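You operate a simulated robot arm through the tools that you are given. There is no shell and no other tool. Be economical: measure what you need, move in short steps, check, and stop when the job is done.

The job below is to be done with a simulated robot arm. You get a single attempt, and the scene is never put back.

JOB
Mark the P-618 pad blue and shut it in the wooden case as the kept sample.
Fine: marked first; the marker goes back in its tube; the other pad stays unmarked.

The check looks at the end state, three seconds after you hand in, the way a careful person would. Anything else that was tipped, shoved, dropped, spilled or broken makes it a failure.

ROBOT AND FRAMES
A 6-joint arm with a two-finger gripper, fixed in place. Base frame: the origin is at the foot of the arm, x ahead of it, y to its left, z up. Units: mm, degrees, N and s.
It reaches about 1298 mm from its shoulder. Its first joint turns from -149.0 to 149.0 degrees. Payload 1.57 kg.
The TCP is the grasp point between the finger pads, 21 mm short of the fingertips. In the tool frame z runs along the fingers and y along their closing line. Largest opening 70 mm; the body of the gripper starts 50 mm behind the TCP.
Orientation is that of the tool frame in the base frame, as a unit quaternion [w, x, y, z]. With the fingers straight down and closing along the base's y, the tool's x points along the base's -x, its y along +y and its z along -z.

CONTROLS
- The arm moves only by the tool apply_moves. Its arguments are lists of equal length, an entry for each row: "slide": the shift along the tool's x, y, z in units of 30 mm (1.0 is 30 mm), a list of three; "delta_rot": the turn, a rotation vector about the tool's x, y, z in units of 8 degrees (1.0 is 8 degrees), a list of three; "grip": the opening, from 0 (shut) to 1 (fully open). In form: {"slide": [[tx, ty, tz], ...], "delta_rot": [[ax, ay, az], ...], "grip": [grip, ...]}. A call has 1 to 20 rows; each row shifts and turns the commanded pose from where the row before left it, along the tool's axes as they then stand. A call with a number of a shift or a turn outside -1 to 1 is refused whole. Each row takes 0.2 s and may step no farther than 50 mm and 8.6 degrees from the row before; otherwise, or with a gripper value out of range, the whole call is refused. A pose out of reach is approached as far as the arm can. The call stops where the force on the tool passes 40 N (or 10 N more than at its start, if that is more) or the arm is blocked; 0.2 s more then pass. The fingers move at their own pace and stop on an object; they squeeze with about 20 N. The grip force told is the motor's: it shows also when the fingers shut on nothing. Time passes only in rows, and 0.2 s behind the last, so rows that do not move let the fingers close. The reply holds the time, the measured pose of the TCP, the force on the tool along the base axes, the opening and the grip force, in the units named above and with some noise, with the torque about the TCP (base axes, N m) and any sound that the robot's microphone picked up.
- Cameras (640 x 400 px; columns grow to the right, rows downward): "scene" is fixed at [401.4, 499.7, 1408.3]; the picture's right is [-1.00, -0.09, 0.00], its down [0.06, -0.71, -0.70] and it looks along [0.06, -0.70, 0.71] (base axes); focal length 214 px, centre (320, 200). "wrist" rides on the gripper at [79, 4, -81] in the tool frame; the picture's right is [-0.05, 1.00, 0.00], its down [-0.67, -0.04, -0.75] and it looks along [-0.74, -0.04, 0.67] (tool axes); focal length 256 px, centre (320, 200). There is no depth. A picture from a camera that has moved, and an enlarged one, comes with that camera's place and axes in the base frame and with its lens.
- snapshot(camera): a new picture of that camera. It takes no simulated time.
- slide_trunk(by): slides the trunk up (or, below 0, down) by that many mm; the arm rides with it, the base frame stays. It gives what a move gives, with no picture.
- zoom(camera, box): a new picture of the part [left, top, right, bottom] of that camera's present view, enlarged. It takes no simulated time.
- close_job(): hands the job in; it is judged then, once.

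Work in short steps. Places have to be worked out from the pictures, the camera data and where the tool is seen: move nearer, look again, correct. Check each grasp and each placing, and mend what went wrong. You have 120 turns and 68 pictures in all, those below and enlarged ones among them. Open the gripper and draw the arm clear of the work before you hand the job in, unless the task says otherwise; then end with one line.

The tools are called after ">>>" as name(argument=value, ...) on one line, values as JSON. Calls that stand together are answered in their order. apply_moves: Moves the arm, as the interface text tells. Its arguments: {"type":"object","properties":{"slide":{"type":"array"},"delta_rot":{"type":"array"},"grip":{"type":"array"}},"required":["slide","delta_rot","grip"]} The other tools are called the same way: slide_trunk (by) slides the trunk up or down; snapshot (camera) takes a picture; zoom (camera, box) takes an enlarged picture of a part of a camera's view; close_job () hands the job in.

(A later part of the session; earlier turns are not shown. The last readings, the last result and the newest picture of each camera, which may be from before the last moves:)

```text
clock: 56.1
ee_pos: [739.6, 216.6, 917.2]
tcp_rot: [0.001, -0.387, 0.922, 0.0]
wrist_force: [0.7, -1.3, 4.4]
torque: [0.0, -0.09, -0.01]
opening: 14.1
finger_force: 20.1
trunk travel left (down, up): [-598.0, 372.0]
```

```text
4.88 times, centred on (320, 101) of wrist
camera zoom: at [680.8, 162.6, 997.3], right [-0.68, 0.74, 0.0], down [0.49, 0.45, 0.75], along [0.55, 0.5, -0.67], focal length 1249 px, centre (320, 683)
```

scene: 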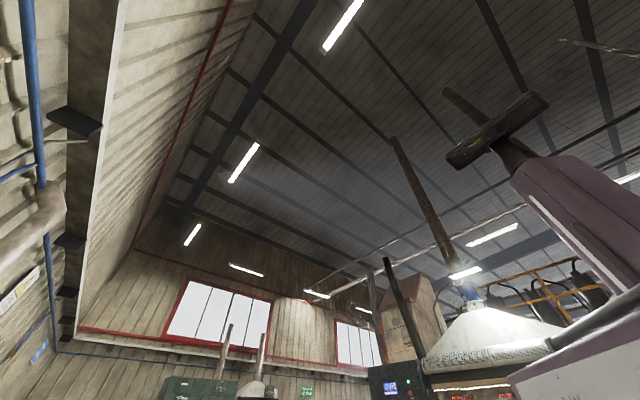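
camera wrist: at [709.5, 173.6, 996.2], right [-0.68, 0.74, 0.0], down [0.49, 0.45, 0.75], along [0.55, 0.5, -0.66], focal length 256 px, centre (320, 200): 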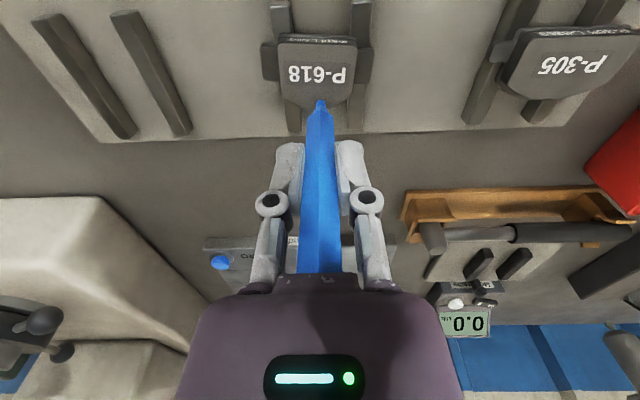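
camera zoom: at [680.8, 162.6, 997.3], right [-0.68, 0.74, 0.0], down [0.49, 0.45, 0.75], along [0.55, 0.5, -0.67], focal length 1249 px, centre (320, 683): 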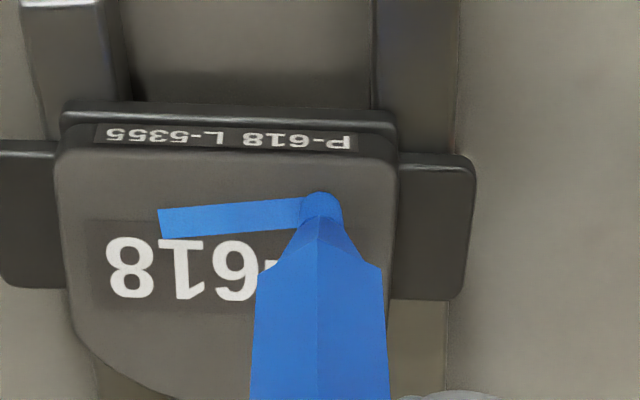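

The light, slow stroke left a clear blue line on P-618, and the number stays readable. I lift straight up now and start the way back to the tube.

>>> slide_trunk(by=188)

>>> zoom(camera="wrist", box=[240, 0, 440, 125])

>>> apply_moves(slide=[[0, 0, 0], [0, 1, 0], [0, 1, 0], [0, 1, 0], [0, 1, 0], [0, 1, 0], [0, 1, 0], [0, 1, 0], [0, 1, 0], [0, 1, 0], [0, 1, 0], [0, 1, 0], [0, 1, 0], [0, 1, 0], [0, 1, 0], [0, 1, 0], [0, 1, 0], [0, 1, 0], [0, 1, 0], [0, 1, 0]], delta_rot=[[0, 0, 0.69], [0, 0, 0], [0, 0, 0], [0, 0, 0], [0, 0, 0], [0, 0, 0], [0, 0, 0], [0, 0, 0], [0, 0, 0], [0, 0, 0], [0, 0, 0], [0, 0, 0], [0, 0, 0], [0, 0, 0], [0, 0, 0], [0, 0, 0], [0, 0, 0], [0, 0, 0], [0, 0, 0], [0, 0, 0]], grip=[0, 0, 0, 0, 0, 0, 0, 0, 0, 0, 0, 0, 0, 0, 0, 0, 0, 0, 0, 0])

```text
clock: 58.2
ee_pos: [737.3, 216.1, 1103.1]
tcp_rot: [0.001, -0.387, 0.922, 0.001]
wrist_force: [-0.3, 0.6, -0.1]
torque: [-0.01, 0.01, 0.02]
opening: 14.0
finger_force: 20.0
trunk travel left (down, up): [-786.0, 184.0]
```

```text
3.20 times, centred on (340, 62) of wrist
camera zoom: at [681.0, 162.9, 1185.0], right [-0.68, 0.74, 0.0], down [0.49, 0.45, 0.75], along [0.55, 0.5, -0.67], focal length 819 px, centre (256, 640)
```

zoom: 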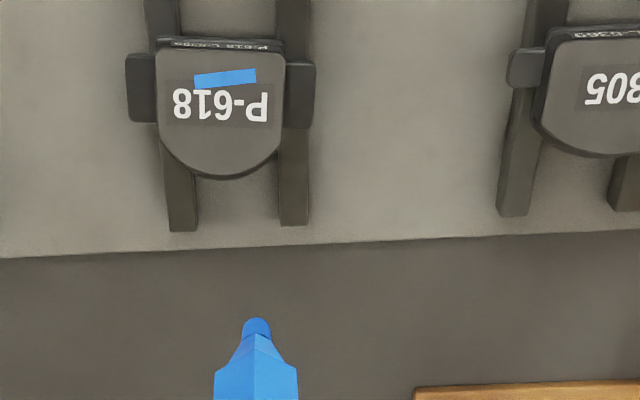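

```text
clock: 62.4
ee_pos: [371.9, 654.2, 1104.7]
tcp_rot: [0.001, -0.342, 0.94, 0.0]
wrist_force: [0.2, 0.1, -1.2]
torque: [0.04, -0.01, -0.02]
opening: 14.2
finger_force: 20.5
trunk travel left (down, up): [-786.0, 184.0]
```

The mark shows clearly and P-305 is clean. Continuing back toward the tube.

>>> apply_moves(slide=[[0.178, 0.911, 0], [0.178, 0.911, 0], [0.178, 0.911, 0], [0.178, 0.911, 0], [0.178, 0.911, 0], [0.178, 0.911, 0], [0, 0, 0], [0, 0, 0], [0, 0, 0], [0, 0, 0], [-0.75, 0.77, 0], [-0.75, 0.77, 0], [-0.75, 0.77, 0], [-0.75, 0.77, 0], [-0.75, 0.77, 0], [-0.75, 0.77, 0]], delta_rot=[[0, 0, 0], [0, 0, 0], [0, 0, 0], [0, 0, 0], [0, 0, 0], [0, 0, 0], [0, 0, 0.85], [0, 0, 0.85], [0, 0, 0.85], [0, 0, 0.85], [0, 0, 0], [0, 0, 0], [0, 0, 0], [0, 0, 0], [0, 0, 0], [0, 0, 0]], grip=[0, 0, 0, 0, 0, 0, 0, 0, 0, 0, 0, 0, 0, 0, 0, 0])

>>> slide_trunk(by=-90)

>>> zoom(camera="wrist", box=[230, 0, 410, 112])

```text
clock: 65.8
ee_pos: [342.8, 924.1, 1103.7]
tcp_rot: [0.001, -0.112, 0.994, 0.0]
wrist_force: [-0.4, 0.4, -0.8]
torque: [-0.01, 0.0, -0.02]
opening: 14.1
finger_force: 20.2
trunk travel left (down, up): [-786.0, 184.0]
```

```text
clock: 67.0
ee_pos: [342.7, 924.4, 1015.1]
tcp_rot: [0.001, -0.111, 0.994, 0.0]
wrist_force: [0.1, 0.1, -0.3]
torque: [0.04, -0.01, 0.01]
opening: 13.9
finger_force: 20.0
trunk travel left (down, up): [-696.0, 274.0]
```

```text
3.56 times, centred on (320, 56) of wrist
camera zoom: at [265.0, 909.7, 1095.2], right [-0.17, 0.99, 0.0], down [0.66, 0.11, 0.75], along [0.73, 0.13, -0.67], focal length 910 px, centre (320, 712)
```

zoom: 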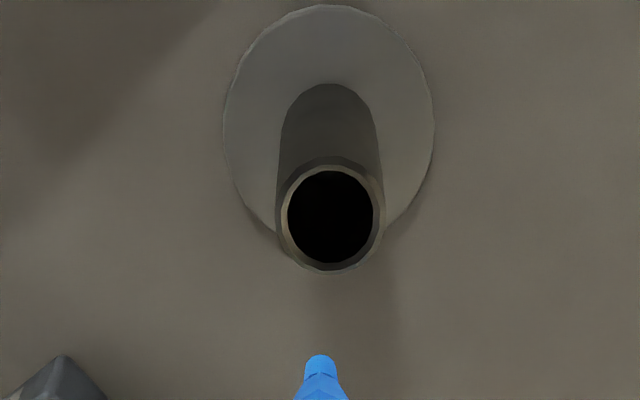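

The tube mouth is about 2 mm to the right of the tip. I correct and descend to just above the mouth.

>>> apply_moves(slide=[[0, 0.07, 0], [0, 0, 0]], delta_rot=[[0, 0, 0], [0, 0, 0]], grip=[0, 0])

>>> slide_trunk(by=-58)

>>> zoom(camera="wrist", box=[260, 50, 380, 132])

```text
clock: 67.6
ee_pos: [342.5, 924.7, 1014.6]
tcp_rot: [0.001, -0.112, 0.994, 0.0]
wrist_force: [0.1, -0.3, -1.2]
torque: [-0.01, 0.0, 0.01]
opening: 13.8
finger_force: 20.4
trunk travel left (down, up): [-696.0, 274.0]
```

```text
clock: 68.6
ee_pos: [342.2, 924.7, 956.1]
tcp_rot: [0.001, -0.112, 0.994, 0.0]
wrist_force: [-0.8, -0.2, 0.1]
torque: [0.01, -0.01, 0.0]
opening: 14.0
finger_force: 19.8
trunk travel left (down, up): [-638.0, 332.0]
```

```text
4.88 times, centred on (320, 91) of wrist
camera zoom: at [264.7, 911.9, 1037.2], right [-0.17, 0.99, 0.0], down [0.66, 0.11, 0.75], along [0.73, 0.13, -0.67], focal length 1249 px, centre (320, 732)
```

zoom: 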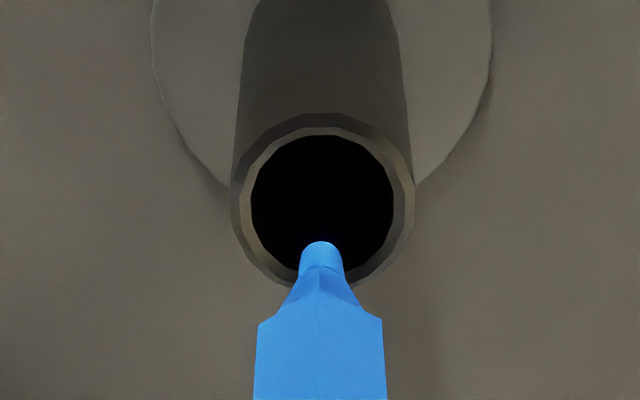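

Well aligned now. I lower 50 mm into the tube while watching the force.

>>> slide_trunk(by=-20)

>>> slide_trunk(by=-30)

>>> zoom(camera="wrist", box=[260, 80, 380, 162])

```text
clock: 69.3
ee_pos: [342.6, 925.6, 937.2]
tcp_rot: [0.001, -0.111, 0.994, 0.0]
wrist_force: [-0.6, -0.7, 0.4]
torque: [0.01, 0.02, -0.03]
opening: 14.0
finger_force: 19.7
trunk travel left (down, up): [-618.0, 352.0]
```

```text
clock: 70.0
ee_pos: [341.9, 925.0, 907.2]
tcp_rot: [0.001, -0.111, 0.994, 0.0]
wrist_force: [-1.2, -0.4, -1.6]
torque: [-0.05, 0.08, -0.02]
opening: 14.0
finger_force: 20.3
trunk travel left (down, up): [-588.0, 382.0]
```

```text
4.88 times, centred on (320, 121) of wrist
camera zoom: at [264.7, 911.9, 987.1], right [-0.17, 0.99, 0.0], down [0.66, 0.11, 0.75], along [0.73, 0.13, -0.67], focal length 1249 px, centre (320, 585)
```

zoom: 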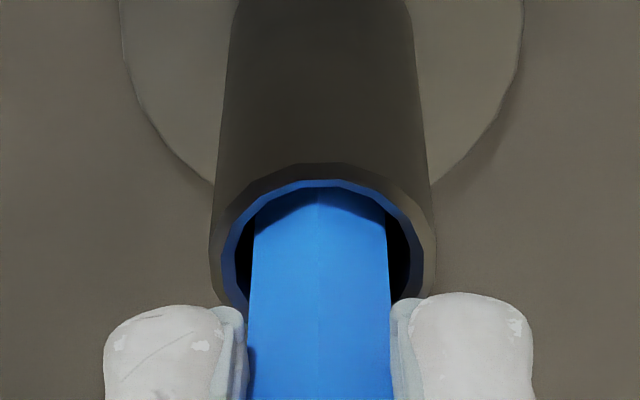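

It's in the tube without contact. I lower a further 8 mm.

>>> slide_trunk(by=-8)

>>> slide_trunk(by=-3)

```text
clock: 70.6
ee_pos: [343.6, 925.6, 898.7]
tcp_rot: [0.0, -0.111, 0.994, 0.0]
wrist_force: [-0.6, -1.1, 0.1]
torque: [-0.01, 0.04, 0.02]
opening: 13.9
finger_force: 20.0
trunk travel left (down, up): [-580.0, 390.0]
```

```text
clock: 71.1
ee_pos: [341.7, 924.9, 894.4]
tcp_rot: [0.001, -0.111, 0.994, 0.001]
wrist_force: [0.0, -0.1, -0.6]
torque: [-0.02, 0.04, 0.03]
opening: 14.1
finger_force: 19.9
trunk travel left (down, up): [-577.0, 393.0]
```

No contact yet and within a few millimetres of seating; I release here and let it settle.

>>> apply_moves(slide=[[0, 0, 0], [0, 0, 0], [0, 0, 0], [0, 0, 0], [0, 0, 0]], delta_rot=[[0, 0, 0], [0, 0, 0], [0, 0, 0], [0, 0, 0], [0, 0, 0]], grip=[0.4, 0.7, 1, 1, 1])

>>> slide_trunk(by=120)

>>> snapshot(camera="wrist")

```text
clock: 72.3
ee_pos: [343.1, 925.4, 895.3]
tcp_rot: [0.001, -0.111, 0.994, 0.0]
wrist_force: [0.3, -0.3, -0.2]
torque: [0.02, 0.0, 0.01]
opening: 70.0
finger_force: 0.1
trunk travel left (down, up): [-577.0, 393.0]
```

```text
clock: 73.8
ee_pos: [341.9, 925.4, 1015.6]
tcp_rot: [0.0, -0.111, 0.994, 0.0]
wrist_force: [0.3, 0.3, -0.1]
torque: [0.0, 0.02, 0.0]
opening: 70.2
finger_force: 0.0
trunk travel left (down, up): [-697.0, 273.0]
```

```text
31 pictures are left
camera wrist: at [264.8, 912.1, 1095.9], right [-0.17, 0.99, 0.0], down [0.66, 0.11, 0.75], along [0.73, 0.13, -0.67], focal length 256 px, centre (320, 200)
```

wrist: 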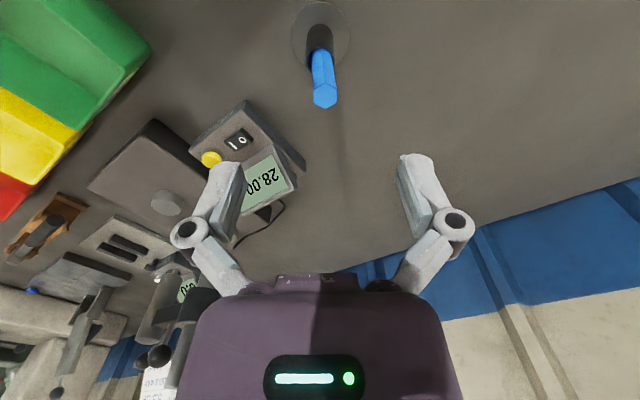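

The marker is back in its tube. I raise, back off with the yaw at 45°, and look at the case and lid on the way.

>>> slide_trunk(by=60)

>>> apply_moves(slide=[[0.75, -0.77, 0], [0.75, -0.77, 0], [0.75, -0.77, 0], [0.75, -0.77, 0], [0.75, -0.77, 0], [0.75, -0.77, 0], [0, 0, 0], [0, 0, 0], [0, 0, 0], [0, 0, 0], [0.5, 0, 0]], delta_rot=[[0, 0, 0], [0, 0, 0], [0, 0, 0], [0, 0, 0], [0, 0, 0], [0, 0, 0], [0, 0, -1], [0, 0, -1], [0, 0, -1], [0, 0, -1], [0, 0, 0]], grip=[1, 1, 1, 1, 1, 1, 1, 1, 1, 1, 1])

>>> snapshot(camera="wrist")

```text
clock: 74.8
ee_pos: [343.3, 925.4, 1076.4]
tcp_rot: [0.0, -0.112, 0.994, 0.001]
wrist_force: [0.0, 0.4, 0.4]
torque: [-0.02, -0.03, 0.02]
opening: 70.1
finger_force: 0.1
trunk travel left (down, up): [-757.0, 213.0]
```

```text
clock: 77.2
ee_pos: [231.1, 748.3, 1075.2]
tcp_rot: [0.001, -0.382, 0.924, 0.0]
wrist_force: [-0.6, -0.7, -0.5]
torque: [0.03, 0.01, 0.01]
opening: 70.2
finger_force: 0.1
trunk travel left (down, up): [-757.0, 213.0]
```

```text
30 pictures are left
camera wrist: at [171.9, 696.0, 1156.3], right [-0.67, 0.74, 0.0], down [0.5, 0.44, 0.75], along [0.56, 0.5, -0.67], focal length 256 px, centre (320, 200)
```

wrist: 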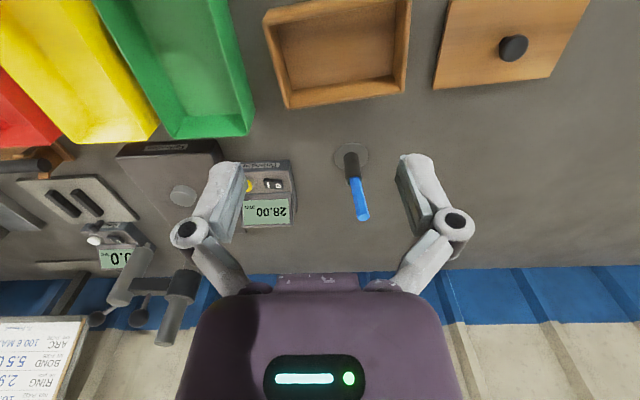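

The case interior is roomy (around 140 mm wide), and the lid with its knob is beside it. Now I travel to the pad, whose grasp centre I reckon at (753, 211) with its yaw near 41°.

>>> apply_moves(slide=[[0.01, -1, 0], [0.01, -1, 0], [0.01, -1, 0], [0.01, -1, 0], [0.01, -1, 0], [0.01, -1, 0], [0.01, -1, 0], [0.01, -1, 0], [0.01, -1, 0], [0.01, -1, 0], [0.01, -1, 0], [0.01, -1, 0], [0.01, -1, 0], [0.01, -1, 0], [0.01, -1, 0], [0.01, -1, 0], [0.01, -1, 0], [0.01, -1, 0], [0.01, -1, 0]], delta_rot=[[0, 0, 0], [0, 0, 0], [0, 0, 0], [0, 0, 0], [0, 0, 0], [0, 0, 0], [0, 0, 0], [0, 0, 0], [0, 0, 0], [0, 0, 0], [0, 0, 0], [0, 0, 0], [0, 0, 0], [0, 0, 0], [0, 0, 0], [0, 0, 0], [0, 0, 0], [0, 0, 0], [0, 0, 0]], grip=[1, 1, 1, 1, 1, 1, 1, 1, 1, 1, 1, 1, 1, 1, 1, 1, 1, 1, 1])

>>> apply_moves(slide=[[0, -0.995, 0], [0, -0.995, 0], [0, -0.995, 0], [0, -0.995, 0], [0, -0.995, 0], [0, -0.995, 0], [0, 0, 0], [0, 0, 0]], delta_rot=[[0, 0, 0], [0, 0, 0], [0, 0, 0], [0, 0, 0], [0, 0, 0], [0, 0, 0], [0, 0, 0.5], [0, 0, 0]], grip=[1, 1, 1, 1, 1, 1, 1, 1])

>>> slide_trunk(by=-150)

>>> zoom(camera="wrist", box=[220, 40, 420, 165])

```text
clock: 81.2
ee_pos: [628.9, 339.5, 1075.4]
tcp_rot: [0.0, -0.38, 0.925, 0.0]
wrist_force: [0.9, -0.5, 0.1]
torque: [-0.01, -0.03, 0.02]
opening: 70.2
finger_force: 0.0
out of reach, approached as far as the arm can: row 18
trunk travel left (down, up): [-757.0, 213.0]
```

```text
clock: 83.0
ee_pos: [755.2, 212.8, 1075.0]
tcp_rot: [0.0, -0.348, 0.937, 0.0]
wrist_force: [0.4, 0.0, 0.4]
torque: [-0.02, -0.04, -0.01]
opening: 69.9
finger_force: 0.1
trunk travel left (down, up): [-757.0, 213.0]
```

```text
clock: 84.8
ee_pos: [755.2, 213.4, 925.9]
tcp_rot: [0.001, -0.349, 0.937, 0.001]
wrist_force: [0.6, -1.4, 0.1]
torque: [-0.03, 0.06, 0.01]
opening: 69.9
finger_force: 0.0
trunk travel left (down, up): [-607.0, 363.0]
```

```text
3.20 times, centred on (320, 102) of wrist
camera zoom: at [692.3, 164.8, 1006.2], right [-0.61, 0.79, 0.0], down [0.53, 0.41, 0.75], along [0.59, 0.46, -0.67], focal length 819 px, centre (320, 512)
```

zoom: 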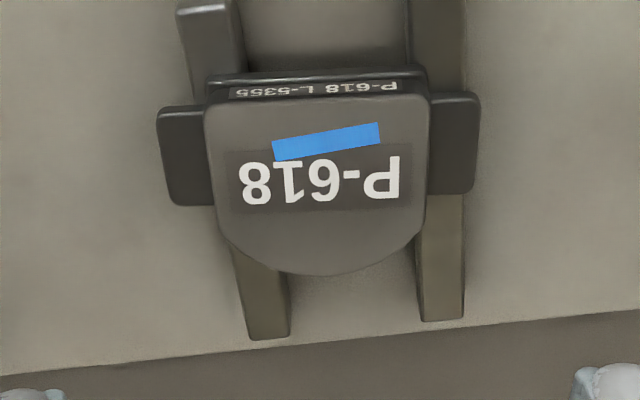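

Yaw and centring are right. I descend to just above the ears for gripping the raised block.

>>> slide_trunk(by=-66)

>>> snapshot(camera="wrist")

```text
clock: 85.8
ee_pos: [755.1, 213.0, 860.1]
tcp_rot: [0.001, -0.349, 0.937, 0.001]
wrist_force: [0.6, -0.1, -0.3]
torque: [0.0, -0.03, 0.0]
opening: 70.0
finger_force: 0.1
trunk travel left (down, up): [-541.0, 429.0]
```

```text
28 pictures are left
camera wrist: at [692.3, 164.8, 940.2], right [-0.61, 0.79, 0.0], down [0.53, 0.41, 0.75], along [0.59, 0.46, -0.67], focal length 256 px, centre (320, 200)
```

wrist: 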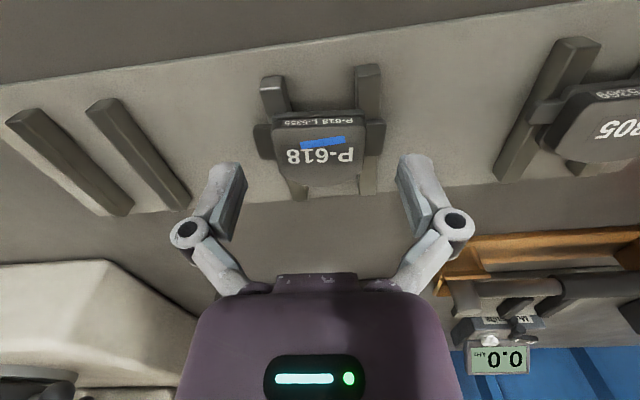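

The fully open fingers would pass outside the ears; I want the block's sides. I narrow to about 54 mm, then lower 8 mm.

>>> apply_moves(slide=[[0, 0, 0], [0, 0, 0], [0, 0, 0]], delta_rot=[[0, 0, 0], [0, 0, 0], [0, 0, 0]], grip=[0.77, 0.77, 0.77])

>>> slide_trunk(by=-8)

>>> zoom(camera="wrist", box=[220, 90, 420, 215])

```text
clock: 86.6
ee_pos: [754.4, 213.1, 859.5]
tcp_rot: [0.0, -0.349, 0.937, 0.001]
wrist_force: [-0.7, -1.0, 0.5]
torque: [-0.01, -0.03, 0.0]
opening: 53.9
finger_force: 0.3
trunk travel left (down, up): [-541.0, 429.0]
```

```text
clock: 87.2
ee_pos: [754.5, 212.1, 851.4]
tcp_rot: [0.001, -0.348, 0.937, 0.0]
wrist_force: [-0.2, 0.8, -0.1]
torque: [0.02, -0.04, 0.0]
opening: 53.6
finger_force: 0.0
trunk travel left (down, up): [-533.0, 437.0]
```

```text
3.20 times, centred on (320, 152) of wrist
camera zoom: at [692.3, 164.8, 932.1], right [-0.61, 0.79, 0.0], down [0.53, 0.41, 0.75], along [0.59, 0.46, -0.67], focal length 819 px, centre (320, 352)
```

zoom: 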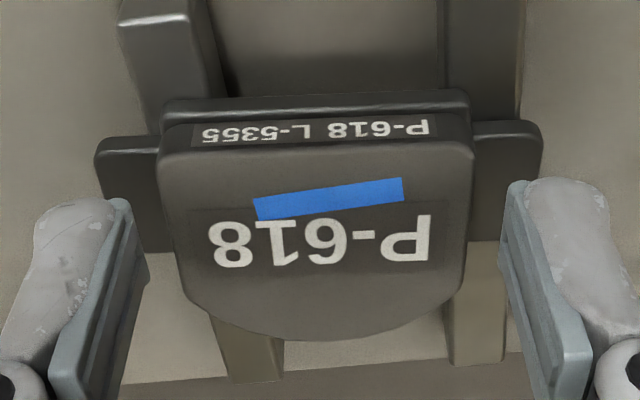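

Fingers flank the straight sides of the block. I lower slightly while checking force, then close.

>>> slide_trunk(by=-1.5)

>>> apply_moves(slide=[[0, 0, 0], [0, 0, 0], [0, 0, 0], [0, 0, 0]], delta_rot=[[0, 0, 0], [0, 0, 0], [0, 0, 0], [0, 0, 0]], grip=[0.5, 0.4, 0.4, 0.4])

```text
clock: 87.7
ee_pos: [754.9, 213.9, 849.8]
tcp_rot: [0.001, -0.349, 0.937, 0.0]
wrist_force: [0.0, 0.1, 1.4]
torque: [0.02, -0.02, -0.01]
opening: 54.2
finger_force: 0.0
trunk travel left (down, up): [-531.0, 439.0]
```

```text
clock: 88.7
ee_pos: [753.4, 213.8, 851.1]
tcp_rot: [0.002, -0.349, 0.937, 0.001]
wrist_force: [-1.1, 0.6, 15.7]
torque: [0.1, 0.08, -0.02]
opening: 27.3
finger_force: 0.1
trunk travel left (down, up): [-531.0, 439.0]
```

The fingers closed over the top of the pad, so its top is near z≈829, lower than I thought. I ease up, reopen, and check.

>>> slide_trunk(by=6)

>>> apply_moves(slide=[[0, 0, 0], [0, 0, 0], [0, 0, 0]], delta_rot=[[0, 0, 0], [0, 0, 0], [0, 0, 0]], grip=[0.77, 0.77, 0.77])

>>> zoom(camera="wrist", box=[220, 90, 420, 215])

```text
clock: 89.2
ee_pos: [755.9, 213.3, 856.5]
tcp_rot: [0.0, -0.348, 0.937, 0.0]
wrist_force: [0.0, 0.4, -0.3]
torque: [0.03, 0.0, 0.06]
opening: 28.0
finger_force: 0.0
trunk travel left (down, up): [-537.0, 433.0]
```

```text
clock: 90.0
ee_pos: [753.8, 213.1, 856.4]
tcp_rot: [0.0, -0.348, 0.937, 0.001]
wrist_force: [0.0, 0.1, 0.3]
torque: [-0.01, 0.01, 0.0]
opening: 54.0
finger_force: 0.0
trunk travel left (down, up): [-537.0, 433.0]
```

```text
3.20 times, centred on (320, 152) of wrist
camera zoom: at [692.3, 164.9, 936.6], right [-0.61, 0.79, 0.0], down [0.53, 0.41, 0.75], along [0.59, 0.46, -0.67], focal length 819 px, centre (320, 352)
```

zoom: 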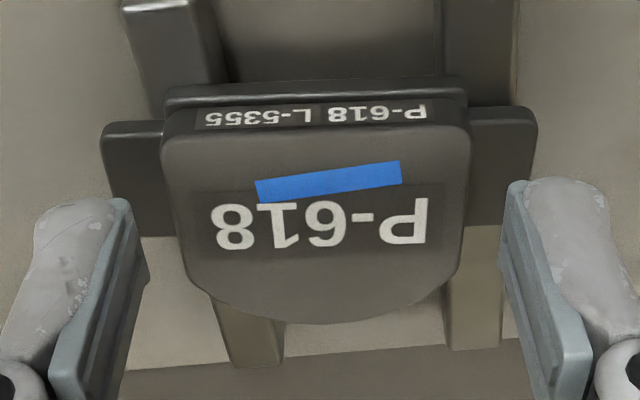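

The pad is undisturbed. With the top at z≈830 the pad centre lies about 3.5 mm further forward; I shift and lower to fingertips ≈824.

>>> apply_moves(slide=[[-0.117, 0, 0], [0, 0, 0]], delta_rot=[[0, 0, 0], [0, 0, 0]], grip=[0.77, 0.77])

>>> slide_trunk(by=-9)

>>> slide_trunk(by=-2)

```text
clock: 90.6
ee_pos: [756.0, 215.0, 854.6]
tcp_rot: [0.002, -0.348, 0.937, 0.0]
wrist_force: [0.4, 0.5, -0.4]
torque: [-0.04, -0.01, 0.01]
opening: 54.1
finger_force: 0.1
trunk travel left (down, up): [-537.0, 433.0]
```

```text
clock: 91.2
ee_pos: [756.4, 215.3, 847.8]
tcp_rot: [0.001, -0.348, 0.937, 0.0]
wrist_force: [0.4, 0.0, -0.8]
torque: [0.01, -0.02, -0.01]
opening: 54.1
finger_force: 0.0
trunk travel left (down, up): [-528.0, 442.0]
```

```text
clock: 91.7
ee_pos: [756.2, 215.7, 845.2]
tcp_rot: [0.001, -0.348, 0.938, 0.0]
wrist_force: [0.5, -0.3, 0.1]
torque: [0.02, 0.0, -0.03]
opening: 54.0
finger_force: 0.2
trunk travel left (down, up): [-526.0, 444.0]
```

No contact yet; another 1.5 mm.

>>> slide_trunk(by=-1.5)

>>> zoom(camera="wrist", box=[220, 100, 420, 225])

```text
clock: 92.2
ee_pos: [755.9, 215.8, 843.1]
tcp_rot: [0.0, -0.348, 0.937, 0.0]
wrist_force: [0.8, 1.1, 0.2]
torque: [-0.03, -0.01, -0.01]
opening: 53.9
finger_force: 0.0
trunk travel left (down, up): [-525.0, 445.0]
```

```text
3.20 times, centred on (320, 162) of wrist
camera zoom: at [694.3, 167.3, 924.1], right [-0.61, 0.79, 0.0], down [0.53, 0.41, 0.75], along [0.59, 0.46, -0.67], focal length 819 px, centre (320, 320)
```

zoom: 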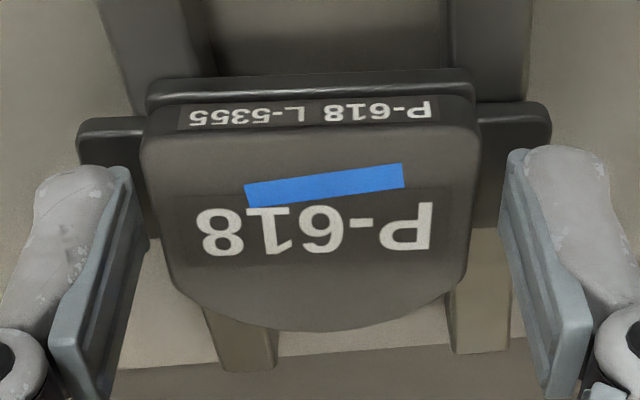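

Now I close and watch for it to stop near 45 mm.

>>> apply_moves(slide=[[0, 0, 0], [0, 0, 0], [0, 0, 0]], delta_rot=[[0, 0, 0], [0, 0, 0], [0, 0, 0]], grip=[0.65, 0.55, 0.55])

```text
clock: 93.0
ee_pos: [756.7, 215.8, 843.2]
tcp_rot: [0.001, -0.348, 0.937, 0.001]
wrist_force: [2.3, 0.1, 3.3]
torque: [-0.04, -0.02, -0.02]
opening: 47.6
finger_force: 20.4
trunk travel left (down, up): [-525.0, 445.0]
```

It stopped at 47.6 mm with 20 N: the block is held. I command full closure and lift a little.

>>> apply_moves(slide=[[0, 0, 0], [0, 0, 0]], delta_rot=[[0, 0, 0], [0, 0, 0]], grip=[0.4, 0.3])

>>> slide_trunk(by=30)

>>> snapshot(camera="wrist")

```text
clock: 93.7
ee_pos: [755.9, 215.9, 843.7]
tcp_rot: [0.001, -0.348, 0.937, 0.0]
wrist_force: [1.8, -0.3, 3.2]
torque: [-0.04, -0.04, 0.01]
opening: 47.9
finger_force: 20.2
trunk travel left (down, up): [-525.0, 445.0]
```

```text
clock: 94.4
ee_pos: [756.7, 215.9, 874.0]
tcp_rot: [-0.001, -0.348, 0.937, 0.0]
wrist_force: [0.6, 0.2, -1.1]
torque: [-0.02, 0.02, 0.01]
opening: 47.8
finger_force: 19.6
trunk travel left (down, up): [-555.0, 415.0]
```

```text
24 pictures are left
camera wrist: at [694.4, 167.4, 954.0], right [-0.61, 0.79, 0.0], down [0.53, 0.41, 0.75], along [0.59, 0.46, -0.67], focal length 256 px, centre (320, 200)
```

wrist: 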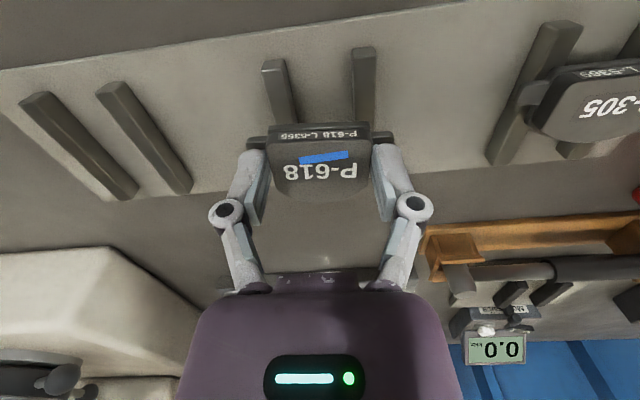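

The pad is held securely. I raise and carry it over to the case.

>>> slide_trunk(by=190)

>>> apply_moves(slide=[[0.042, 0.981, 0], [0.042, 0.981, 0], [0.042, 0.981, 0], [0.042, 0.981, 0], [0.042, 0.981, 0], [0.042, 0.981, 0], [0.042, 0.981, 0], [0.042, 0.981, 0], [0.042, 0.981, 0], [0.042, 0.981, 0], [0.042, 0.981, 0], [0.042, 0.981, 0], [0.042, 0.981, 0], [0.042, 0.981, 0], [0.042, 0.981, 0], [0.042, 0.981, 0], [0.042, 0.981, 0], [0.042, 0.981, 0], [0.042, 0.981, 0]], delta_rot=[[0, 0, 0], [0, 0, 0], [0, 0, 0], [0, 0, 0], [0, 0, 0], [0, 0, 0], [0, 0, 0], [0, 0, 0], [0, 0, 0], [0, 0, 0], [0, 0, 0], [0, 0, 0], [0, 0, 0], [0, 0, 0], [0, 0, 0], [0, 0, 0], [0, 0, 0], [0, 0, 0], [0, 0, 0]], grip=[0.3, 0.3, 0.3, 0.3, 0.3, 0.3, 0.3, 0.3, 0.3, 0.3, 0.3, 0.3, 0.3, 0.3, 0.3, 0.3, 0.3, 0.3, 0.3])

>>> apply_moves(slide=[[0.042, 0.981, 0], [0.042, 0.981, 0], [0.042, 0.981, 0], [0.042, 0.981, 0], [0.042, 0.981, 0], [0.042, 0.981, 0], [0.042, 0.981, 0], [0, 0, 0], [0, 0, 0]], delta_rot=[[0, 0, 0], [0, 0, 0], [0, 0, 0], [0, 0, 0], [0, 0, 0], [0, 0, 0], [0, 0, 0], [0, 0, -0.7], [0, 0, -0.7]], grip=[0.3, 0.3, 0.3, 0.3, 0.3, 0.3, 0.3, 0.3, 0.3])

>>> slide_trunk(by=-70)

>>> snapshot(camera="wrist")

```text
clock: 96.5
ee_pos: [756.8, 216.1, 1063.7]
tcp_rot: [0.001, -0.348, 0.937, 0.0]
wrist_force: [0.2, 0.5, -1.0]
torque: [-0.04, -0.01, 0.01]
opening: 47.7
finger_force: 20.5
trunk travel left (down, up): [-745.0, 225.0]
```

```text
clock: 100.5
ee_pos: [373.0, 623.7, 1064.2]
tcp_rot: [0.001, -0.348, 0.938, 0.001]
wrist_force: [-0.5, 0.8, -1.6]
torque: [-0.04, 0.03, -0.02]
opening: 47.5
finger_force: 19.3
trunk travel left (down, up): [-745.0, 225.0]
```

```text
clock: 102.5
ee_pos: [231.4, 773.4, 1064.2]
tcp_rot: [0.0, -0.44, 0.898, 0.001]
wrist_force: [0.3, -0.8, -1.5]
torque: [0.01, -0.02, 0.0]
opening: 47.6
finger_force: 19.5
trunk travel left (down, up): [-745.0, 225.0]
```

```text
clock: 103.6
ee_pos: [230.5, 773.4, 994.0]
tcp_rot: [0.0, -0.438, 0.899, 0.001]
wrist_force: [-0.1, -0.3, -1.2]
torque: [-0.02, 0.01, -0.01]
opening: 47.9
finger_force: 20.0
trunk travel left (down, up): [-675.0, 295.0]
```

```text
23 pictures are left
camera wrist: at [179.7, 713.3, 1074.1], right [-0.75, 0.66, 0.0], down [0.44, 0.5, 0.75], along [0.49, 0.56, -0.67], focal length 256 px, centre (320, 200)
```

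wrist: 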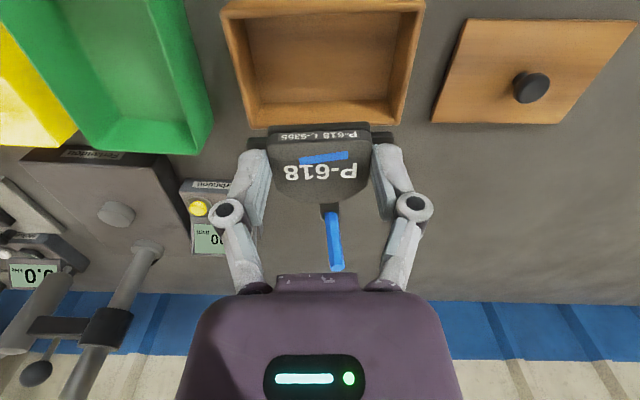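

Squared up with the case at yaw 52°. I enlarge to find its interior boundaries.

>>> zoom(camera="wrist", box=[200, 0, 440, 150])

```text
2.67 times, centred on (320, 75) of wrist
camera zoom: at [179.7, 713.3, 1074.1], right [-0.75, 0.66, 0.0], down [0.44, 0.5, 0.75], along [0.49, 0.56, -0.67], focal length 683 px, centre (320, 533)
```

zoom: 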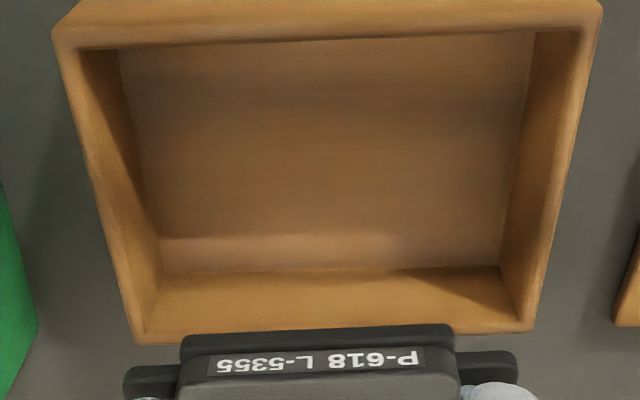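

The interior spans about 137 × 85 mm with walls about 45 mm high. A shift of about 4 mm each way centres the pad; then I descend toward the floor.

>>> apply_moves(slide=[[-0.15, 0.135, 0], [0, 0, 0]], delta_rot=[[0, 0, 0], [0, 0, 0]], grip=[0.3, 0.3])

>>> slide_trunk(by=-100)

>>> snapshot(camera="wrist")

```text
clock: 104.2
ee_pos: [232.4, 779.6, 992.7]
tcp_rot: [0.001, -0.438, 0.899, 0.0]
wrist_force: [0.3, 0.2, -1.5]
torque: [-0.02, -0.01, 0.02]
opening: 47.7
finger_force: 19.8
trunk travel left (down, up): [-675.0, 295.0]
```

```text
clock: 105.5
ee_pos: [232.7, 778.9, 893.5]
tcp_rot: [0.001, -0.439, 0.899, 0.001]
wrist_force: [-0.1, 0.3, -1.8]
torque: [0.02, -0.01, -0.01]
opening: 47.5
finger_force: 19.4
trunk travel left (down, up): [-575.0, 395.0]
```

```text
21 pictures are left
camera wrist: at [179.8, 719.2, 974.1], right [-0.75, 0.66, 0.0], down [0.44, 0.5, 0.75], along [0.49, 0.56, -0.67], focal length 256 px, centre (320, 200)
```

wrist: 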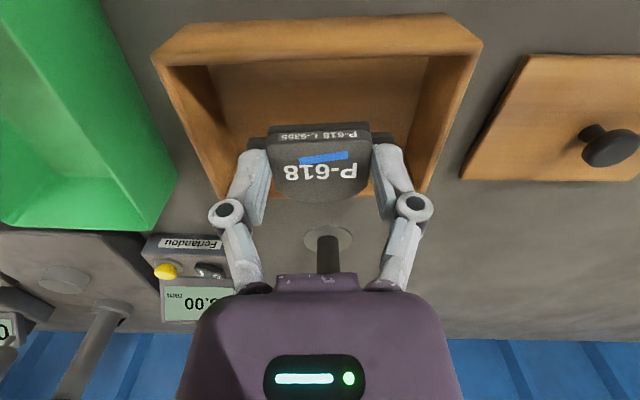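

Centred between the walls. Lowering further, then in small force-checked steps.

>>> slide_trunk(by=-38)

>>> snapshot(camera="wrist")

```text
clock: 106.3
ee_pos: [231.9, 778.8, 855.5]
tcp_rot: [0.001, -0.438, 0.899, 0.001]
wrist_force: [1.4, 0.3, -0.4]
torque: [0.0, -0.01, 0.0]
opening: 47.9
finger_force: 20.1
trunk travel left (down, up): [-537.0, 433.0]
```

```text
20 pictures are left
camera wrist: at [179.8, 719.2, 936.1], right [-0.75, 0.66, 0.0], down [0.44, 0.5, 0.75], along [0.49, 0.56, -0.67], focal length 256 px, centre (320, 200)
```

wrist: 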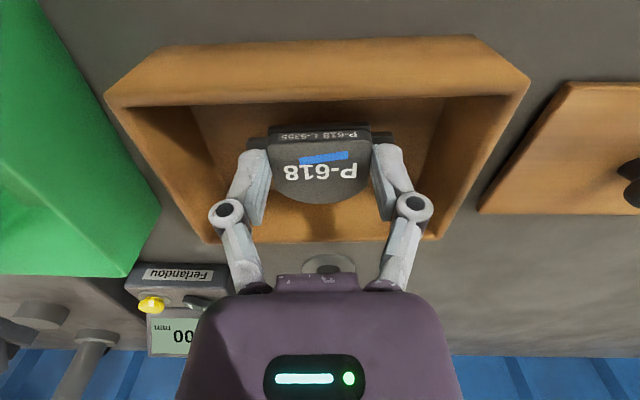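

Inside the case with clearance all round. Continuing down.

>>> slide_trunk(by=-10)

>>> slide_trunk(by=-3)

>>> slide_trunk(by=-2)

```text
clock: 106.9
ee_pos: [231.6, 779.6, 844.2]
tcp_rot: [0.001, -0.439, 0.899, 0.001]
wrist_force: [0.7, 0.1, -2.1]
torque: [-0.04, -0.02, 0.0]
opening: 47.6
finger_force: 20.1
trunk travel left (down, up): [-527.0, 443.0]
```

```text
clock: 107.4
ee_pos: [232.0, 779.5, 842.5]
tcp_rot: [0.001, -0.438, 0.899, 0.0]
wrist_force: [0.1, 0.6, -1.9]
torque: [-0.01, 0.01, 0.0]
opening: 47.5
finger_force: 20.5
trunk travel left (down, up): [-524.0, 446.0]
```

```text
clock: 107.9
ee_pos: [229.9, 778.7, 841.0]
tcp_rot: [0.001, -0.438, 0.899, 0.0]
wrist_force: [-0.8, 0.7, -1.0]
torque: [-0.04, 0.02, 0.02]
opening: 47.7
finger_force: 19.8
trunk travel left (down, up): [-522.0, 448.0]
```

No floor contact yet; smaller steps continue.

>>> slide_trunk(by=-2)

>>> slide_trunk(by=-1.5)

>>> slide_trunk(by=-1.5)

```text
clock: 108.5
ee_pos: [231.5, 778.4, 837.6]
tcp_rot: [0.001, -0.439, 0.898, 0.0]
wrist_force: [0.3, -0.4, -1.2]
torque: [-0.01, -0.01, -0.04]
opening: 47.8
finger_force: 20.1
trunk travel left (down, up): [-520.0, 450.0]
```

```text
clock: 109.0
ee_pos: [232.0, 779.2, 837.2]
tcp_rot: [0.001, -0.438, 0.899, 0.001]
wrist_force: [0.9, -0.6, -1.7]
torque: [-0.03, -0.02, -0.03]
opening: 47.7
finger_force: 20.1
trunk travel left (down, up): [-518.0, 452.0]
```

```text
clock: 109.5
ee_pos: [232.7, 779.7, 834.4]
tcp_rot: [0.001, -0.438, 0.899, 0.0]
wrist_force: [-0.2, -0.2, -1.7]
torque: [0.01, 0.05, 0.04]
opening: 47.5
finger_force: 19.6
trunk travel left (down, up): [-517.0, 453.0]
```

>>> slide_trunk(by=-1.5)

>>> slide_trunk(by=-1.5)

>>> zoom(camera="wrist", box=[200, 80, 440, 230])

```text
clock: 110.0
ee_pos: [230.7, 779.2, 834.2]
tcp_rot: [0.0, -0.438, 0.899, 0.0]
wrist_force: [-0.2, -0.1, -1.8]
torque: [0.0, 0.02, 0.0]
opening: 47.7
finger_force: 20.4
trunk travel left (down, up): [-515.0, 455.0]
```

```text
clock: 110.5
ee_pos: [230.6, 778.7, 832.6]
tcp_rot: [0.001, -0.438, 0.899, 0.0]
wrist_force: [-0.8, -0.3, -1.3]
torque: [-0.03, -0.01, 0.03]
opening: 47.7
finger_force: 20.3
trunk travel left (down, up): [-514.0, 456.0]
```

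```text
2.67 times, centred on (320, 155) of wrist
camera zoom: at [179.8, 719.2, 913.0], right [-0.75, 0.66, 0.0], down [0.44, 0.5, 0.75], along [0.49, 0.56, -0.67], focal length 683 px, centre (320, 320)
```

zoom: 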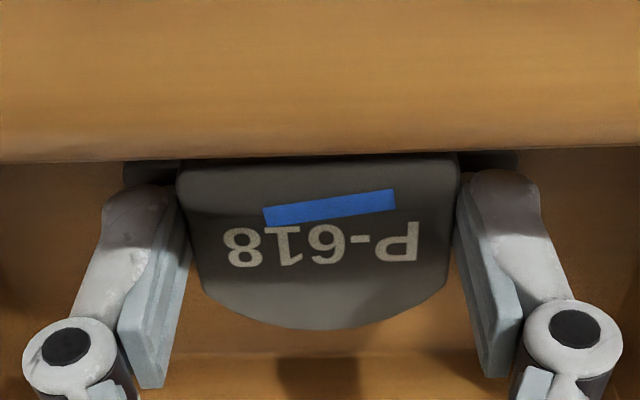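

Still hanging (about -1.5 N). More small steps.

>>> slide_trunk(by=-2)

>>> slide_trunk(by=-1.5)

>>> slide_trunk(by=-1.5)

```text
clock: 111.0
ee_pos: [230.9, 778.6, 830.5]
tcp_rot: [0.001, -0.438, 0.899, 0.001]
wrist_force: [0.9, 4.7, 14.3]
torque: [0.08, -0.04, -0.03]
opening: 47.9
finger_force: 19.7
trunk travel left (down, up): [-512.0, 458.0]
```

```text
clock: 111.5
ee_pos: [231.5, 778.1, 829.8]
tcp_rot: [0.001, -0.438, 0.899, 0.001]
wrist_force: [0.1, 2.8, 13.5]
torque: [0.07, 0.02, -0.01]
opening: 47.4
finger_force: 20.0
trunk travel left (down, up): [-510.0, 460.0]
```

```text
clock: 112.0
ee_pos: [231.0, 778.4, 828.4]
tcp_rot: [0.001, -0.438, 0.899, 0.001]
wrist_force: [-0.9, 0.4, 11.7]
torque: [0.05, 0.02, -0.01]
opening: 47.6
finger_force: 20.2
trunk travel left (down, up): [-509.0, 461.0]
```

Floor contact is made and the pad is down. I release to about 60 mm and rise.

>>> apply_moves(slide=[[0, 0, 0], [0, 0, 0], [0, 0, 0]], delta_rot=[[0, 0, 0], [0, 0, 0], [0, 0, 0]], grip=[0.85, 0.85, 0.85])

>>> slide_trunk(by=180)

>>> snapshot(camera="wrist")

```text
clock: 112.8
ee_pos: [230.8, 779.5, 828.1]
tcp_rot: [0.001, -0.439, 0.898, 0.0]
wrist_force: [-0.2, 0.2, 0.0]
torque: [-0.02, 0.03, -0.02]
opening: 59.5
finger_force: 0.1
trunk travel left (down, up): [-509.0, 461.0]
```

```text
clock: 114.8
ee_pos: [231.7, 779.6, 1007.9]
tcp_rot: [0.001, -0.438, 0.899, 0.001]
wrist_force: [-0.7, -0.1, 0.3]
torque: [-0.04, -0.01, 0.0]
opening: 59.4
finger_force: 0.1
trunk travel left (down, up): [-689.0, 281.0]
```

```text
18 pictures are left
camera wrist: at [179.7, 719.3, 1088.0], right [-0.75, 0.66, 0.0], down [0.44, 0.5, 0.75], along [0.49, 0.56, -0.67], focal length 256 px, centre (320, 200)
```

wrist: 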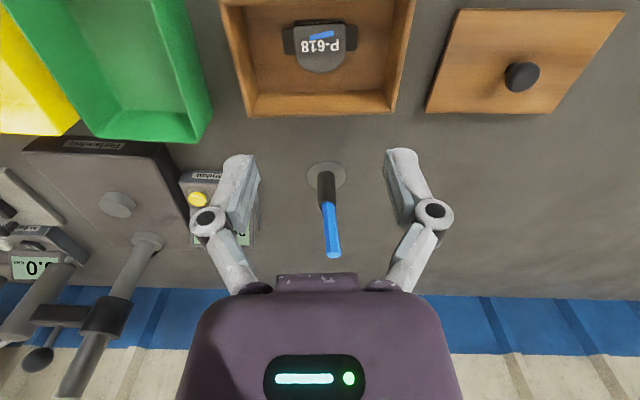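

The pad lies in the case with its blue mark showing. Next the lid: its knob is about 189 mm to the right and 28 mm forward. I move above it.

>>> apply_moves(slide=[[-0.133, 0.9, 0], [-0.133, 0.9, 0], [-0.133, 0.9, 0], [-0.133, 0.9, 0], [-0.133, 0.9, 0], [-0.133, 0.9, 0], [-0.133, 0.9, 0], [0, 0, 0]], delta_rot=[[0, 0, 0], [0, 0, 0], [0, 0, 0], [0, 0, 0], [0, 0, 0], [0, 0, 0], [0, 0, 0], [0, 0, 0]], grip=[0.85, 0.85, 0.85, 0.85, 0.85, 0.85, 0.85, 0.85])

>>> slide_trunk(by=-80)

>>> snapshot(camera="wrist")

```text
clock: 116.6
ee_pos: [96.3, 919.7, 1007.5]
tcp_rot: [0.001, -0.439, 0.899, 0.001]
wrist_force: [0.8, -0.2, 0.1]
torque: [0.01, 0.02, 0.05]
opening: 59.7
finger_force: 0.1
trunk travel left (down, up): [-689.0, 281.0]
```

```text
clock: 117.8
ee_pos: [97.0, 919.2, 928.4]
tcp_rot: [0.001, -0.438, 0.899, 0.0]
wrist_force: [0.3, 0.6, -0.1]
torque: [0.01, 0.03, 0.03]
opening: 59.2
finger_force: 0.1
trunk travel left (down, up): [-609.0, 361.0]
```

```text
17 pictures are left
camera wrist: at [45.8, 858.6, 1008.2], right [-0.75, 0.66, 0.0], down [0.44, 0.5, 0.75], along [0.49, 0.56, -0.67], focal length 256 px, centre (320, 200)
```

wrist: 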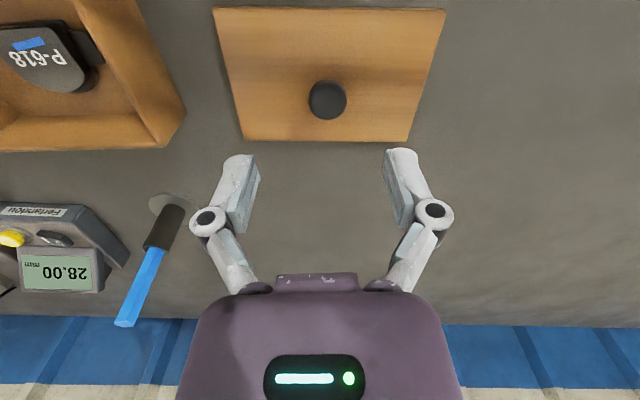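

The lid is about 150 × 98 mm, turned about 3.7° from my yaw; its knob is around 27 mm wide with its top near z≈832. I align to the knob and the lid's yaw, then go lower to check.

>>> apply_moves(slide=[[-0.287, 0.15, 0], [0, 0, 0], [0, 0, 0]], delta_rot=[[0, 0, 0], [0, 0, 0.46], [0, 0, 0]], grip=[0.85, 0.85, 0.85])

>>> slide_trunk(by=-63)

>>> snapshot(camera="wrist")

```text
clock: 118.6
ee_pos: [99.2, 929.1, 926.1]
tcp_rot: [0.001, -0.409, 0.913, -0.001]
wrist_force: [0.9, -0.4, -0.6]
torque: [-0.01, -0.01, -0.05]
opening: 59.3
finger_force: 0.0
trunk travel left (down, up): [-609.0, 361.0]
```

```text
clock: 119.6
ee_pos: [100.0, 927.3, 864.7]
tcp_rot: [0.001, -0.408, 0.913, 0.0]
wrist_force: [-0.9, 0.0, 0.6]
torque: [-0.03, -0.04, -0.01]
opening: 59.7
finger_force: 0.1
trunk travel left (down, up): [-546.0, 424.0]
```

```text
16 pictures are left
camera wrist: at [44.2, 872.3, 945.1], right [-0.71, 0.7, 0.0], down [0.47, 0.47, 0.75], along [0.52, 0.53, -0.67], focal length 256 px, centre (320, 200)
```

wrist: 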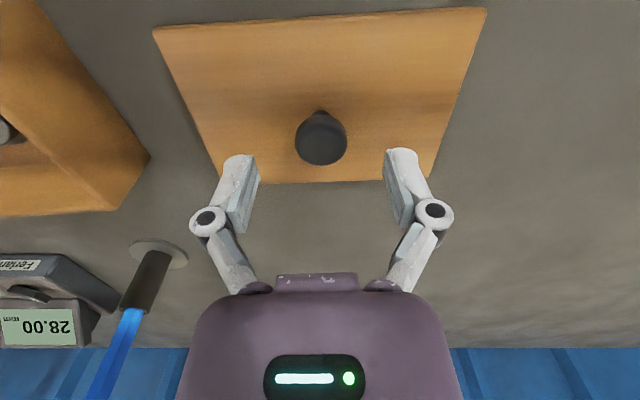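

The knob is centred between the fingers and the yaw matches. I descend to TCP ≈ 834 and grip the knob.

>>> slide_trunk(by=-29)

>>> apply_moves(slide=[[0, 0, 0], [0, 0, 0], [0, 0, 0], [0, 0, 0], [0, 0, 0]], delta_rot=[[0, 0, 0], [0, 0, 0], [0, 0, 0], [0, 0, 0], [0, 0, 0]], grip=[0.5, 0.3, 0.2, 0.1, 0.1])

```text
clock: 120.4
ee_pos: [100.5, 927.4, 835.6]
tcp_rot: [0.001, -0.41, 0.912, 0.0]
wrist_force: [0.3, 0.7, 0.8]
torque: [0.02, 0.05, -0.01]
opening: 59.3
finger_force: 0.0
trunk travel left (down, up): [-517.0, 453.0]
```

```text
clock: 121.6
ee_pos: [98.7, 928.2, 836.4]
tcp_rot: [0.002, -0.409, 0.913, 0.0]
wrist_force: [0.8, -0.1, 2.4]
torque: [-0.03, -0.01, 0.0]
opening: 25.9
finger_force: 19.8
trunk travel left (down, up): [-517.0, 453.0]
```

Gripped at 25.9 mm, which matches the knob. I lift 15 mm, then check that the lid comes level.

>>> slide_trunk(by=15)

>>> slide_trunk(by=105)

>>> snapshot(camera="wrist")

```text
clock: 122.2
ee_pos: [99.9, 929.3, 849.4]
tcp_rot: [0.001, -0.409, 0.913, 0.001]
wrist_force: [0.3, -0.4, -0.6]
torque: [-0.01, 0.0, 0.0]
opening: 26.3
finger_force: 19.8
trunk travel left (down, up): [-532.0, 438.0]
```

```text
clock: 123.6
ee_pos: [100.2, 928.3, 955.9]
tcp_rot: [0.001, -0.409, 0.912, 0.001]
wrist_force: [-0.5, -0.9, -0.2]
torque: [0.0, -0.03, 0.0]
opening: 26.0
finger_force: 20.2
trunk travel left (down, up): [-637.0, 333.0]
```

```text
15 pictures are left
camera wrist: at [44.2, 872.6, 1035.8], right [-0.71, 0.7, 0.0], down [0.47, 0.47, 0.75], along [0.52, 0.53, -0.67], focal length 256 px, centre (320, 200)
```

wrist: 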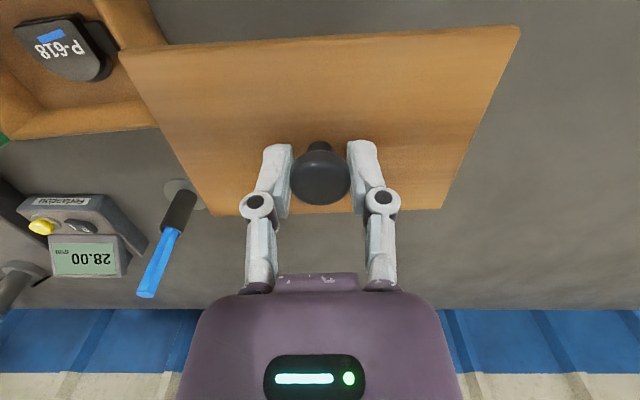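

The lid hangs level. I carry it over the case, turning to the case's yaw, and stop above it.

>>> apply_moves(slide=[[0, 0, 0], [0.122, -0.935, 0], [0.122, -0.935, 0], [0.122, -0.935, 0], [0.122, -0.935, 0], [0.122, -0.935, 0], [0.122, -0.935, 0], [0.122, -0.935, 0], [0, 0, 0]], delta_rot=[[0, 0, -0.31], [0, 0, 0], [0, 0, 0], [0, 0, 0], [0, 0, 0], [0, 0, 0], [0, 0, 0], [0, 0, 0], [0, 0, 0]], grip=[0.1, 0.1, 0.1, 0.1, 0.1, 0.1, 0.1, 0.1, 0.1])

>>> slide_trunk(by=-40)

>>> snapshot(camera="wrist")

```text
clock: 125.6
ee_pos: [236.3, 783.7, 955.6]
tcp_rot: [0.002, -0.428, 0.904, 0.0]
wrist_force: [0.1, 0.2, -0.7]
torque: [0.0, 0.02, -0.02]
opening: 26.0
finger_force: 19.8
trunk travel left (down, up): [-637.0, 333.0]
```

```text
clock: 126.4
ee_pos: [234.8, 783.8, 915.3]
tcp_rot: [0.001, -0.429, 0.903, 0.001]
wrist_force: [0.3, 0.5, 0.1]
torque: [0.04, 0.01, 0.01]
opening: 26.0
finger_force: 19.9
trunk travel left (down, up): [-597.0, 373.0]
```

```text
14 pictures are left
camera wrist: at [182.3, 725.6, 996.1], right [-0.74, 0.67, 0.0], down [0.45, 0.49, 0.75], along [0.5, 0.55, -0.67], focal length 256 px, centre (320, 200)
```

wrist: 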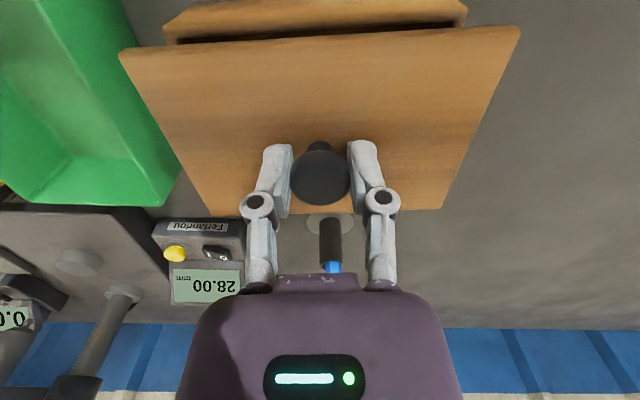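

Lid and case edges look parallel. I enlarge for precise offsets.

>>> zoom(camera="wrist", box=[100, 0, 540, 80])

```text
1.45 times, centred on (320, 40) of wrist
camera zoom: at [182.3, 725.6, 996.1], right [-0.74, 0.67, 0.0], down [0.45, 0.49, 0.75], along [0.5, 0.55, -0.67], focal length 372 px, centre (320, 433)
```

zoom: 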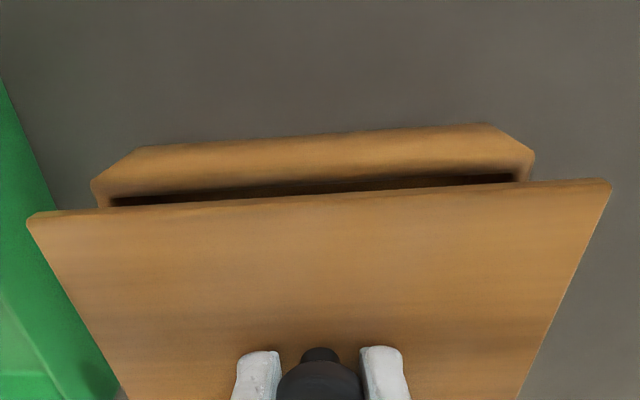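

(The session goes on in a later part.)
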